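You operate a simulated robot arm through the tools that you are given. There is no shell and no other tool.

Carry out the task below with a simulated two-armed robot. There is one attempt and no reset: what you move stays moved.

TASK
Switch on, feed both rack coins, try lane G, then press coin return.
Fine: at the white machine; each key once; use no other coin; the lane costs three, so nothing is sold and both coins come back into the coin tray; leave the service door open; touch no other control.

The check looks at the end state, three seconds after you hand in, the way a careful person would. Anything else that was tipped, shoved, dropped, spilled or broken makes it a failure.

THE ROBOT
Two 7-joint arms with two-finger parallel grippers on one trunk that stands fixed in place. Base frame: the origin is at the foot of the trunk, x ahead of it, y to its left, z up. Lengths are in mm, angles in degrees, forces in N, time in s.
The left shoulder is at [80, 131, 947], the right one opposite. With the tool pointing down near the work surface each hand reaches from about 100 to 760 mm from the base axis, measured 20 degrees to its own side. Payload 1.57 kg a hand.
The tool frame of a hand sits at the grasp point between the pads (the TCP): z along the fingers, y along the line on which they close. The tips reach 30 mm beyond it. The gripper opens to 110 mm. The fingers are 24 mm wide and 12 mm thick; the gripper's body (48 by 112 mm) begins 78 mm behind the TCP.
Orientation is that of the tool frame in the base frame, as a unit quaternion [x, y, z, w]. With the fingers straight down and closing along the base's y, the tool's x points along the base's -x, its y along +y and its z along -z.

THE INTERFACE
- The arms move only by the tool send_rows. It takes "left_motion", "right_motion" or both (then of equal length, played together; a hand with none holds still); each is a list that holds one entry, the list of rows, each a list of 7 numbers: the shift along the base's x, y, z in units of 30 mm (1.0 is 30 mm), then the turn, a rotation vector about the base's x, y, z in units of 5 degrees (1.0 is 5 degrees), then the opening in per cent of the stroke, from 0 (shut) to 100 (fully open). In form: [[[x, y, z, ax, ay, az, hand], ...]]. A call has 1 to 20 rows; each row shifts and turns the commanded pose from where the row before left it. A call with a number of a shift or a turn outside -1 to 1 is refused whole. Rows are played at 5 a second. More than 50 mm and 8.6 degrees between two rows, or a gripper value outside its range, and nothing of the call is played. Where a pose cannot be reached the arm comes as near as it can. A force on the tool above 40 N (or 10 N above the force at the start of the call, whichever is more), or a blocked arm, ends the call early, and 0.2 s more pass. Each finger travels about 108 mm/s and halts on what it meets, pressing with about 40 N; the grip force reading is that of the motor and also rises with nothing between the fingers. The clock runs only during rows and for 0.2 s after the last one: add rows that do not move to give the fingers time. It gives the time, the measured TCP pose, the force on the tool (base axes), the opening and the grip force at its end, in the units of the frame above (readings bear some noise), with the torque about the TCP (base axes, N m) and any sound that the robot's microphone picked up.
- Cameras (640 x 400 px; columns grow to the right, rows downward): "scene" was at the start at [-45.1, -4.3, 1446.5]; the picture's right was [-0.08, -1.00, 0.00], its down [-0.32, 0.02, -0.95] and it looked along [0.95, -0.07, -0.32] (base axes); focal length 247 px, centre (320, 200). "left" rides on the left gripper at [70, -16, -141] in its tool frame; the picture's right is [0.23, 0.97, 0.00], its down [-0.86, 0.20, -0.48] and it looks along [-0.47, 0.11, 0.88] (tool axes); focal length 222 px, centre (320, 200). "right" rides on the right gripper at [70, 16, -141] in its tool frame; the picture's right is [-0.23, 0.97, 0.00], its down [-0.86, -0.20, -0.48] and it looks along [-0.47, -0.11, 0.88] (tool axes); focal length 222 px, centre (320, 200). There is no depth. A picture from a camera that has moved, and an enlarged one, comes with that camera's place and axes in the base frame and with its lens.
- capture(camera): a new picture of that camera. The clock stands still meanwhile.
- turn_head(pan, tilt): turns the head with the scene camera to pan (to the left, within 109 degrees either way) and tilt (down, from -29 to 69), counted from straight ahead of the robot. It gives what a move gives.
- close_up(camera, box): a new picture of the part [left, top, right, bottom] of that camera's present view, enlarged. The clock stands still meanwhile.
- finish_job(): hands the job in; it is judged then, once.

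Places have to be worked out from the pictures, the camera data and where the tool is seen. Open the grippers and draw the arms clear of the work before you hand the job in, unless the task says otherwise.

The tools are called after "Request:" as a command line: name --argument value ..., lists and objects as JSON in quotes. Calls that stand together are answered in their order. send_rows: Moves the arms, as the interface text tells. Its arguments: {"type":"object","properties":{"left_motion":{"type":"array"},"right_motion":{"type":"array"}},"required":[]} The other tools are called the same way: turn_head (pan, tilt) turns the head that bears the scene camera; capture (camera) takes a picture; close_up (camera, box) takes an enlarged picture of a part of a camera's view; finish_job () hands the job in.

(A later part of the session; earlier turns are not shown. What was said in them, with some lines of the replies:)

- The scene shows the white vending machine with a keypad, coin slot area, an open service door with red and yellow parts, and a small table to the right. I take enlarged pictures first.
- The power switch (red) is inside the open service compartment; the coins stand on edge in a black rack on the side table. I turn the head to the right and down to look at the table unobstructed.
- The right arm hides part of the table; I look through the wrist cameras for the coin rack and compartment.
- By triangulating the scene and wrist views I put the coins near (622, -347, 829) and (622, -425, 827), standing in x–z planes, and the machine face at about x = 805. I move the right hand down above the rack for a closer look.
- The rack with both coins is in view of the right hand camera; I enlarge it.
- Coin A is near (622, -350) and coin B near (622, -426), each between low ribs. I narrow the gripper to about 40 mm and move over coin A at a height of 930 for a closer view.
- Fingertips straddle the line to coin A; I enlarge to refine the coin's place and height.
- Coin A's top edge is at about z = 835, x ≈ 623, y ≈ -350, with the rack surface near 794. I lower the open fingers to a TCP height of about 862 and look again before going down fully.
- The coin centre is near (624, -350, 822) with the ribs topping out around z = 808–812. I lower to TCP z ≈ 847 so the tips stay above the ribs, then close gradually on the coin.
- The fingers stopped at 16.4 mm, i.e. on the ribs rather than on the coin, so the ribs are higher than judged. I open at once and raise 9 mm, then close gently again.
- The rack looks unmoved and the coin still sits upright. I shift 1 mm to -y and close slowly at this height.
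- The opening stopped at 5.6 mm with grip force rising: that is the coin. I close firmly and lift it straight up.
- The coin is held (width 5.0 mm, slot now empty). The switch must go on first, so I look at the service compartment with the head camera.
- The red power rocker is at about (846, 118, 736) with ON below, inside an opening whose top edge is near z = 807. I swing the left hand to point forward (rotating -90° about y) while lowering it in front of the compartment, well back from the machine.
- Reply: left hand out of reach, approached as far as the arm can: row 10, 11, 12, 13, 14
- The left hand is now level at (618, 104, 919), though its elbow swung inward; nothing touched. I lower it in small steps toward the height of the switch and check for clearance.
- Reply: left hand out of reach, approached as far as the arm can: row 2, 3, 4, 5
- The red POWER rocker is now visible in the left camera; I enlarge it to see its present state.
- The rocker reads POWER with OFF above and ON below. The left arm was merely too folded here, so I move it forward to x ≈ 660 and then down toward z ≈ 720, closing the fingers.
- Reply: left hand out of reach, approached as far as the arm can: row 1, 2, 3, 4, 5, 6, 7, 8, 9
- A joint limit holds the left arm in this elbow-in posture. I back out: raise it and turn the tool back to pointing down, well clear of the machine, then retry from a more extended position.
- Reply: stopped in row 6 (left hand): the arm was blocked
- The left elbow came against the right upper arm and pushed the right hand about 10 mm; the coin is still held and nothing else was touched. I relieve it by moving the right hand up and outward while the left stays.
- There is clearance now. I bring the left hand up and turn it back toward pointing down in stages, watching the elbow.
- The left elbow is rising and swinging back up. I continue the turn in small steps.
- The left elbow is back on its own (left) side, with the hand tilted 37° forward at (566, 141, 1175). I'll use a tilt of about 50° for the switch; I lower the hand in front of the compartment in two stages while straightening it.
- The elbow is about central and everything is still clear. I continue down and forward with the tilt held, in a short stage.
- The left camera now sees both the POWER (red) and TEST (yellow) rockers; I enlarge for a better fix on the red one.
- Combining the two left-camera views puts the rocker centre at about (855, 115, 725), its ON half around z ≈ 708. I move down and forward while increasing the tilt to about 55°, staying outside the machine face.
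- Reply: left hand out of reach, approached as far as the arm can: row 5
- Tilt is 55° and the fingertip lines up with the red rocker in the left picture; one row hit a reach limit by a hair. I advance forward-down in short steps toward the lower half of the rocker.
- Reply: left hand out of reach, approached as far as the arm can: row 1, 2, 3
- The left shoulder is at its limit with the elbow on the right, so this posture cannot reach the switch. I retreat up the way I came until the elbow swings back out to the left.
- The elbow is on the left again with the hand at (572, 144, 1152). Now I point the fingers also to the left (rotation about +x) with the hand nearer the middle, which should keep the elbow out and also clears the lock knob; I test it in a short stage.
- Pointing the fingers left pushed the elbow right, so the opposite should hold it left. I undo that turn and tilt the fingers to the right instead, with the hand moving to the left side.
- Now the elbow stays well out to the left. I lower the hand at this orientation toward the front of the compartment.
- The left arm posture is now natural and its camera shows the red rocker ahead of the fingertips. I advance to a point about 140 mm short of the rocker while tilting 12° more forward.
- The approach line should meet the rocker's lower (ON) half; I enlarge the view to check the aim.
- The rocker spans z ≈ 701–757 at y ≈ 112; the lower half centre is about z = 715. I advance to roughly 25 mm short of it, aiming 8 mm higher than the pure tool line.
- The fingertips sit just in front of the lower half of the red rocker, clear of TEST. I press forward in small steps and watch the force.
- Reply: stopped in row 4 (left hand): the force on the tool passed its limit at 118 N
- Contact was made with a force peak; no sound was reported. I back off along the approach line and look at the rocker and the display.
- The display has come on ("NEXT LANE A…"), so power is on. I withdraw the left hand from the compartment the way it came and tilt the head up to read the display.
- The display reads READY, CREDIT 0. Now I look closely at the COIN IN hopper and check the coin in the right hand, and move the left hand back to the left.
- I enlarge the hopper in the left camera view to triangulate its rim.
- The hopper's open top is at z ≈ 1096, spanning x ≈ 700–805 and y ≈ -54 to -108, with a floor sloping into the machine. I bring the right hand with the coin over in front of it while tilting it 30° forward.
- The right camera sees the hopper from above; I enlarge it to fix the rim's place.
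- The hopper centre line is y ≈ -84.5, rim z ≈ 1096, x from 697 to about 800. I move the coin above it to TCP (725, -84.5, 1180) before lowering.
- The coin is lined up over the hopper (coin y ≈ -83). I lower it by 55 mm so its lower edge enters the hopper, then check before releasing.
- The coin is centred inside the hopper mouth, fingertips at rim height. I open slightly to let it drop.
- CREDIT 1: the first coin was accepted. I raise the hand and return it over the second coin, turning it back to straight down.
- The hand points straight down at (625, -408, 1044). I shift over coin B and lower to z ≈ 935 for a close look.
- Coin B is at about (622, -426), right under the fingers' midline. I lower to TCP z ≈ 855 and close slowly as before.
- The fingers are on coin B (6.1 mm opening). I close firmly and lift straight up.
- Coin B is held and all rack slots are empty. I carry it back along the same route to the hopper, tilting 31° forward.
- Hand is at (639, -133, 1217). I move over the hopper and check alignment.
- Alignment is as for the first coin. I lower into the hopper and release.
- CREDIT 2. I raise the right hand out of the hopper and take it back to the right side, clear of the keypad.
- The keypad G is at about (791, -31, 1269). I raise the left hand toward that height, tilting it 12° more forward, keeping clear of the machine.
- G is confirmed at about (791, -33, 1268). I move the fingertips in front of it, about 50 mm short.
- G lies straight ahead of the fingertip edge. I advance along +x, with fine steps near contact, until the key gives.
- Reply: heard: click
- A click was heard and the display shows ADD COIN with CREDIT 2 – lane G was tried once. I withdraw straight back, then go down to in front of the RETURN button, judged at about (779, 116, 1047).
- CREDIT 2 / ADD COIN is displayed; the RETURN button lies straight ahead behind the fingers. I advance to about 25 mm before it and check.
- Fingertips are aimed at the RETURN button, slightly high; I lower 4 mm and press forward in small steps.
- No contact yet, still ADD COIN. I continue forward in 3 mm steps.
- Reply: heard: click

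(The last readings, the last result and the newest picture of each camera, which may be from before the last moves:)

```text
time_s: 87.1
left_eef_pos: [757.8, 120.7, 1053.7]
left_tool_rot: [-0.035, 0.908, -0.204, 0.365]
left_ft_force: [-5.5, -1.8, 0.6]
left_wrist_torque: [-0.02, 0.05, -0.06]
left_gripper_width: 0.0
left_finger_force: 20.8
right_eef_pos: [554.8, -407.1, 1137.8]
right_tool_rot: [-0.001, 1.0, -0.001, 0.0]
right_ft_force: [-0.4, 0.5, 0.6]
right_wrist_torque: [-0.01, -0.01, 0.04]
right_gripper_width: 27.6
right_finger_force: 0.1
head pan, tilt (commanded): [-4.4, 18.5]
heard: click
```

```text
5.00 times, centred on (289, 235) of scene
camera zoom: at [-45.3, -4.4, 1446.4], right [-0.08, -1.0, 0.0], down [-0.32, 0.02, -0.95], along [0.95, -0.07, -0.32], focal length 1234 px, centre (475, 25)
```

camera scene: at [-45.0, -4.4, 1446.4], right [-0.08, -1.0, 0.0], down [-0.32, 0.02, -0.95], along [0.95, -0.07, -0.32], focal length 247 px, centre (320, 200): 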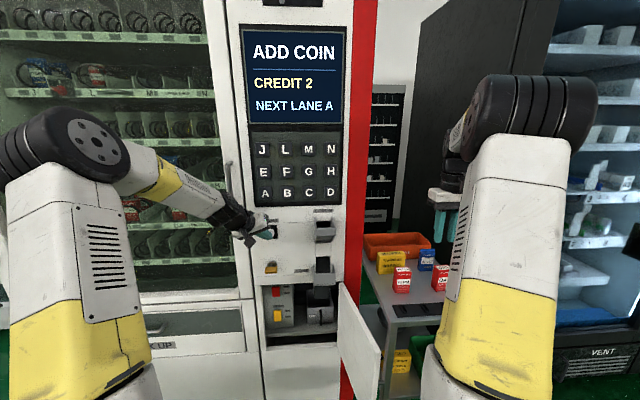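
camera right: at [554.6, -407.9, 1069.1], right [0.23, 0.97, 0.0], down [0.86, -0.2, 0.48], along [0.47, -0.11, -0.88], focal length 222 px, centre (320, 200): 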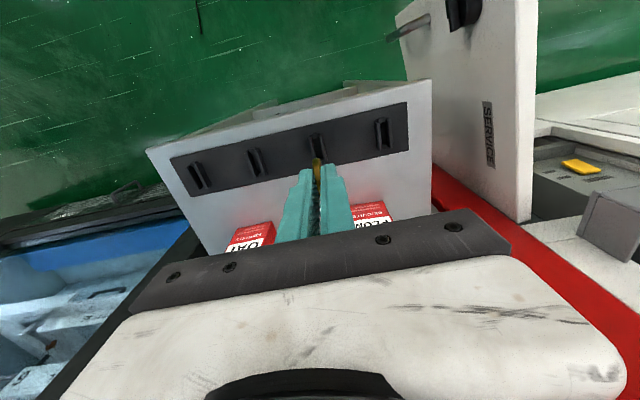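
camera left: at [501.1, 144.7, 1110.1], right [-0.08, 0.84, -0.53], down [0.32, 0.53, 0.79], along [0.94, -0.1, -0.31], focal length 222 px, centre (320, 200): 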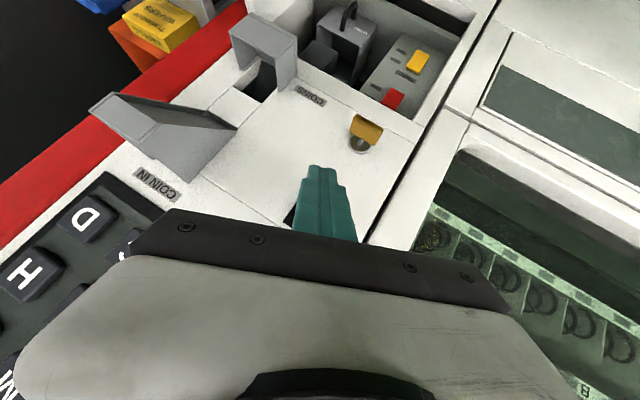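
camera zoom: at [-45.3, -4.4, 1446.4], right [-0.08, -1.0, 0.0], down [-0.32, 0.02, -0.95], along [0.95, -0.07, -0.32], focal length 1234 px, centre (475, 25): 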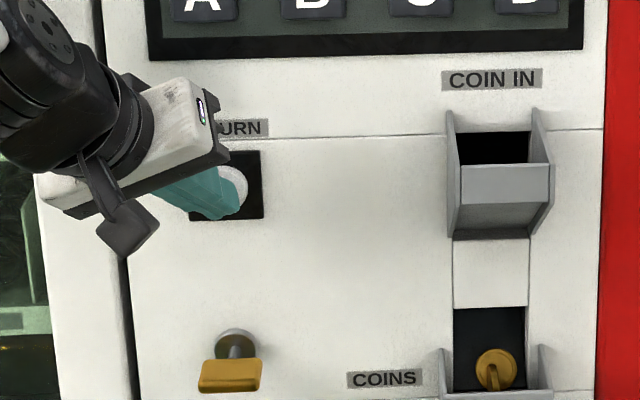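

A click was heard and coins have dropped into the COINS tray. I withdraw the hand straight back and away.

Request:
send_rows --left_motion '[[[-0.4, 0, 0, 0, 0, 0, 0], [-0.8, 0, 0, 0, 0, 0, 0], [-0.9, 0, 0, 0, 0, 0, 0], [-0.9, 0.2, 0.1, 0, 0, 0, 0], [-0.7, 0.4, 0.2, 0, 0.3, 0, 0], [-0.6, 0.5, 0.3, 0, 0.3, 0, 0], [-0.4, 0.6, 0.3, 0, 0.3, 0, 20], [-0.3, 0.6, 0.3, 0, 0.3, 0, 50], [-0.2, 0.6, 0.3, 0, 0.3, 0, 80], [0, 0, 0, 0, 0, 0, 100], [0, 0, 0, 0, 0, 0, 100]]]'

Request:
capture --camera "scene"

Request:
close_up --camera "scene" --box '[285, 245, 365, 295]'

Request:
close_up --camera "scene" --box '[240, 270, 400, 370]'

```text
time_s: 89.5
left_eef_pos: [603.0, 208.5, 1100.2]
left_tool_rot: [-0.049, 0.929, -0.201, 0.306]
left_ft_force: [-0.5, -1.1, 0.7]
left_wrist_torque: [-0.01, 0.01, 0.02]
left_gripper_width: 109.9
left_finger_force: 0.0
right_eef_pos: [554.6, -408.7, 1137.8]
right_tool_rot: [-0.001, 1.0, -0.001, 0.001]
right_ft_force: [0.2, 0.0, -0.6]
right_wrist_torque: [0.02, 0.03, -0.03]
right_gripper_width: 27.5
right_finger_force: 0.1
head pan, tilt (commanded): [-4.4, 18.5]
```

```text
taken
camera scene: at [-45.0, -4.4, 1446.4], right [-0.08, -1.0, 0.0], down [-0.32, 0.02, -0.95], along [0.95, -0.07, -0.32], focal length 247 px, centre (320, 200)
```

scene: 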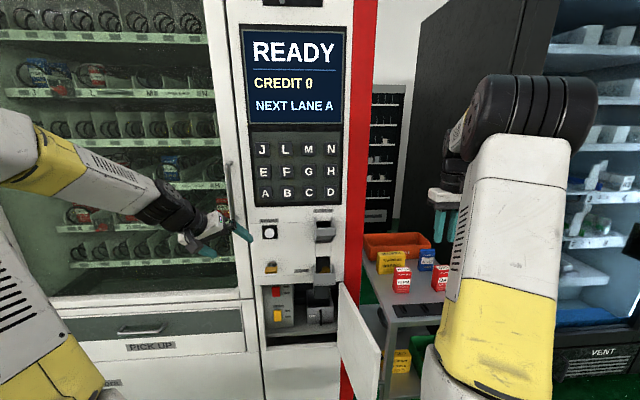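

```text
8.00 times, centred on (325, 270) of scene
camera zoom: at [-45.0, -4.4, 1446.4], right [-0.08, -1.0, 0.0], down [-0.32, 0.02, -0.95], along [0.95, -0.07, -0.32], focal length 1974 px, centre (280, -360)
```

zoom: 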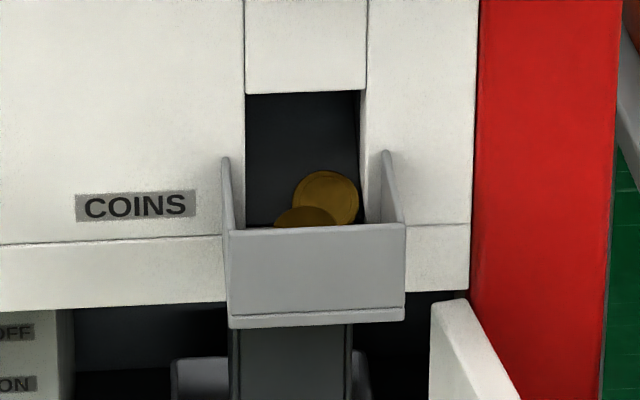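

```text
4.00 times, centred on (320, 320) of scene
camera zoom: at [-45.0, -4.4, 1446.4], right [-0.08, -1.0, 0.0], down [-0.32, 0.02, -0.95], along [0.95, -0.07, -0.32], focal length 987 px, centre (320, -280)
```

zoom: 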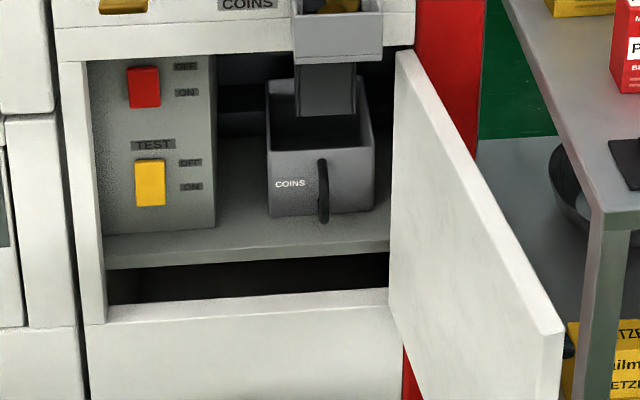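

Both coins lie in the COINS tray, the display is back to READY / CREDIT 0, and the service door is open as before. I open the right gripper and draw both arms back clear.

Request:
send_rows --left_motion '[[[-0.6, 0, 0.7, 0, 0.3, 0, 100], [-0.7, 0, 0.9, 0, 0.3, 0, 100], [-0.7, 0, 0.9, 0, 0.3, 0, 100], [-0.7, 0, 0.9, 0, 0.3, 0, 100], [-0.7, 0, 0.9, 0, 0.3, 0, 100], [-0.7, 0, 0.9, 0, 0.3, 0, 100], [0, 0, 0, 0, 0, 0, 100]]]' --right_motion '[[[-0.3, 0.2, 0.9, 0, 0, 0, 40], [-0.36, 0.3, 0.91, 0, 0, 0, 70], [-0.36, 0.3, 0.91, 0, 0, 0, 100], [-0.36, 0.3, 0.91, 0, 0, 0, 100], [-0.36, 0.3, 0.91, 0, 0, 0, 100], [-0.36, 0.3, 0.91, 0, 0, 0, 100], [0, 0, 0, 0, 0, 0, 100]]]'

Request:
capture --camera "scene"

Request:
capture --camera "right"

Request:
capture --camera "left"

```text
time_s: 91.1
left_eef_pos: [481.2, 207.0, 1256.2]
left_tool_rot: [-0.065, 0.951, -0.197, 0.231]
left_ft_force: [0.3, -1.0, 0.7]
left_wrist_torque: [-0.01, -0.01, 0.02]
left_gripper_width: 110.0
left_finger_force: 0.1
right_eef_pos: [491.1, -356.7, 1301.6]
right_tool_rot: [0.0, 1.0, -0.001, 0.001]
right_ft_force: [0.7, 0.4, -0.6]
right_wrist_torque: [0.06, -0.02, 0.01]
right_gripper_width: 109.7
right_finger_force: 0.1
head pan, tilt (commanded): [-4.4, 18.5]
```

```text
taken
camera scene: at [-45.2, -4.4, 1446.4], right [-0.08, -1.0, 0.0], down [-0.32, 0.02, -0.95], along [0.95, -0.07, -0.32], focal length 247 px, centre (320, 200)
```

scene: 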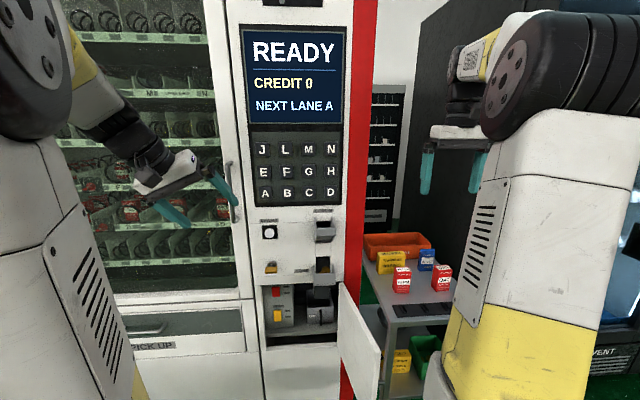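

```text
taken
camera right: at [421.4, -340.2, 1442.1], right [0.23, 0.97, 0.0], down [0.85, -0.2, 0.48], along [0.47, -0.11, -0.88], focal length 222 px, centre (320, 200)
```

right: 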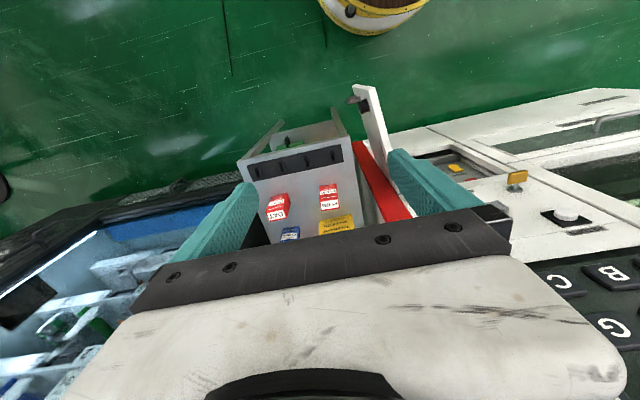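

```text
taken
camera left: at [354.1, 225.3, 1349.7], right [-0.23, 0.84, -0.49], down [0.53, 0.53, 0.66], along [0.82, -0.1, -0.57], focal length 222 px, centre (320, 200)
```

left: 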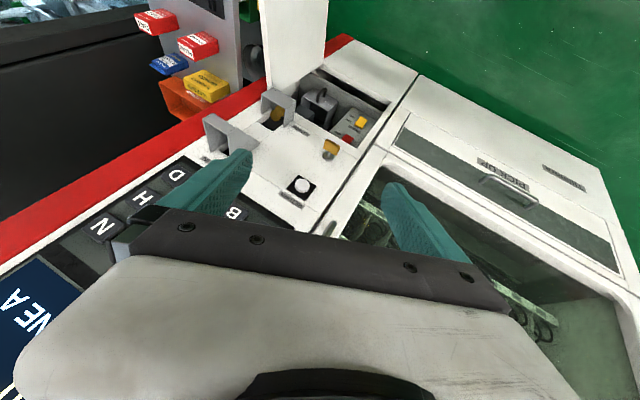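

Both arms are clear with open grippers, the boxes on the table stand as before. One last look at the tray and table before handing in.

Request:
close_up --camera "scene" --box '[285, 245, 365, 295]'

Request:
close_up --camera "scene" --box '[340, 220, 500, 320]'

Request:
close_up --camera "scene" --box '[230, 10, 390, 110]'

```text
8.00 times, centred on (325, 270) of scene
camera zoom: at [-45.2, -4.4, 1446.4], right [-0.08, -1.0, 0.0], down [-0.32, 0.02, -0.95], along [0.95, -0.07, -0.32], focal length 1974 px, centre (280, -360)
```

zoom: 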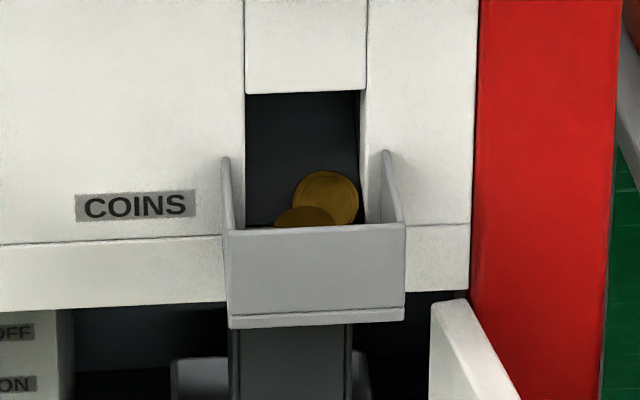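

```text
4.00 times, centred on (420, 270) of scene
camera zoom: at [-45.2, -4.4, 1446.4], right [-0.08, -1.0, 0.0], down [-0.32, 0.02, -0.95], along [0.95, -0.07, -0.32], focal length 987 px, centre (-80, -80)
```

zoom: 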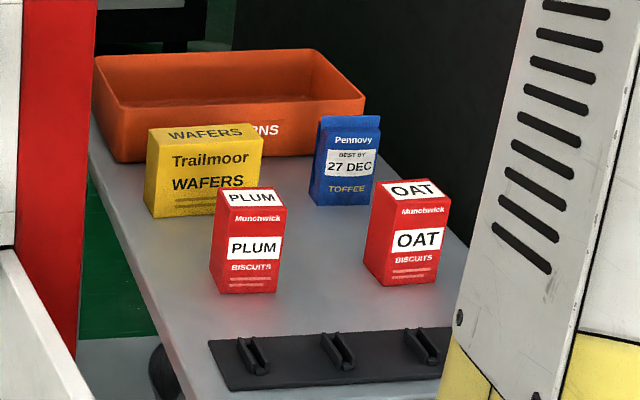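

```text
4.00 times, centred on (310, 60) of scene
camera zoom: at [-45.2, -4.4, 1446.4], right [-0.08, -1.0, 0.0], down [-0.32, 0.02, -0.95], along [0.95, -0.07, -0.32], focal length 987 px, centre (360, 760)
```

zoom: 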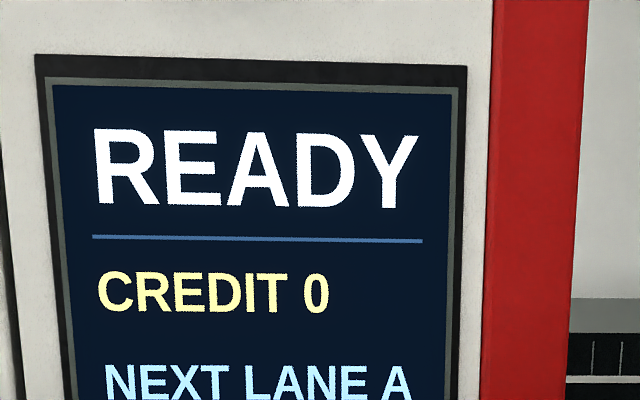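

Both coins rest in the COINS tray, the machine is on with CREDIT 0, nothing else was disturbed, and the arms are clear. I hand the job in.

Request:
finish_job

```text
The job is handed in.
```

The job is done and handed in. The white machine is switched on, and both rack coins were fed in and came back to the coin tray.

- **Power:** I pressed the red POWER switch to ON, and the display came up with READY.
- **Coins:** I fed in both rack coins, and the display went to CREDIT 1, then CREDIT 2. I used no other coin.
- **Lane G:** One press, one click. The display showed ADD COIN and nothing was sold.
- **Coin return:** One press, one click. Both coins dropped into the COINS tray and the display went back to READY, CREDIT 0.

The service door is still open and I did not touch the TEST switch. The boxes on the side table look as they did at the start. Both grippers are open and both arms are drawn back.

There were three contacts you might not expect:

- **Coin rack:** On the first try for a coin, the fingers closed on the rack's ribs instead. The rack did not appear to move.
- **Arms:** The left elbow bumped the right arm while I was repositioning, and the right hand shifted about 10 mm. The coin stayed held.
- **Power switch:** The press on it peaked at 118 N before the stop cut in. The switch worked normally afterwards.
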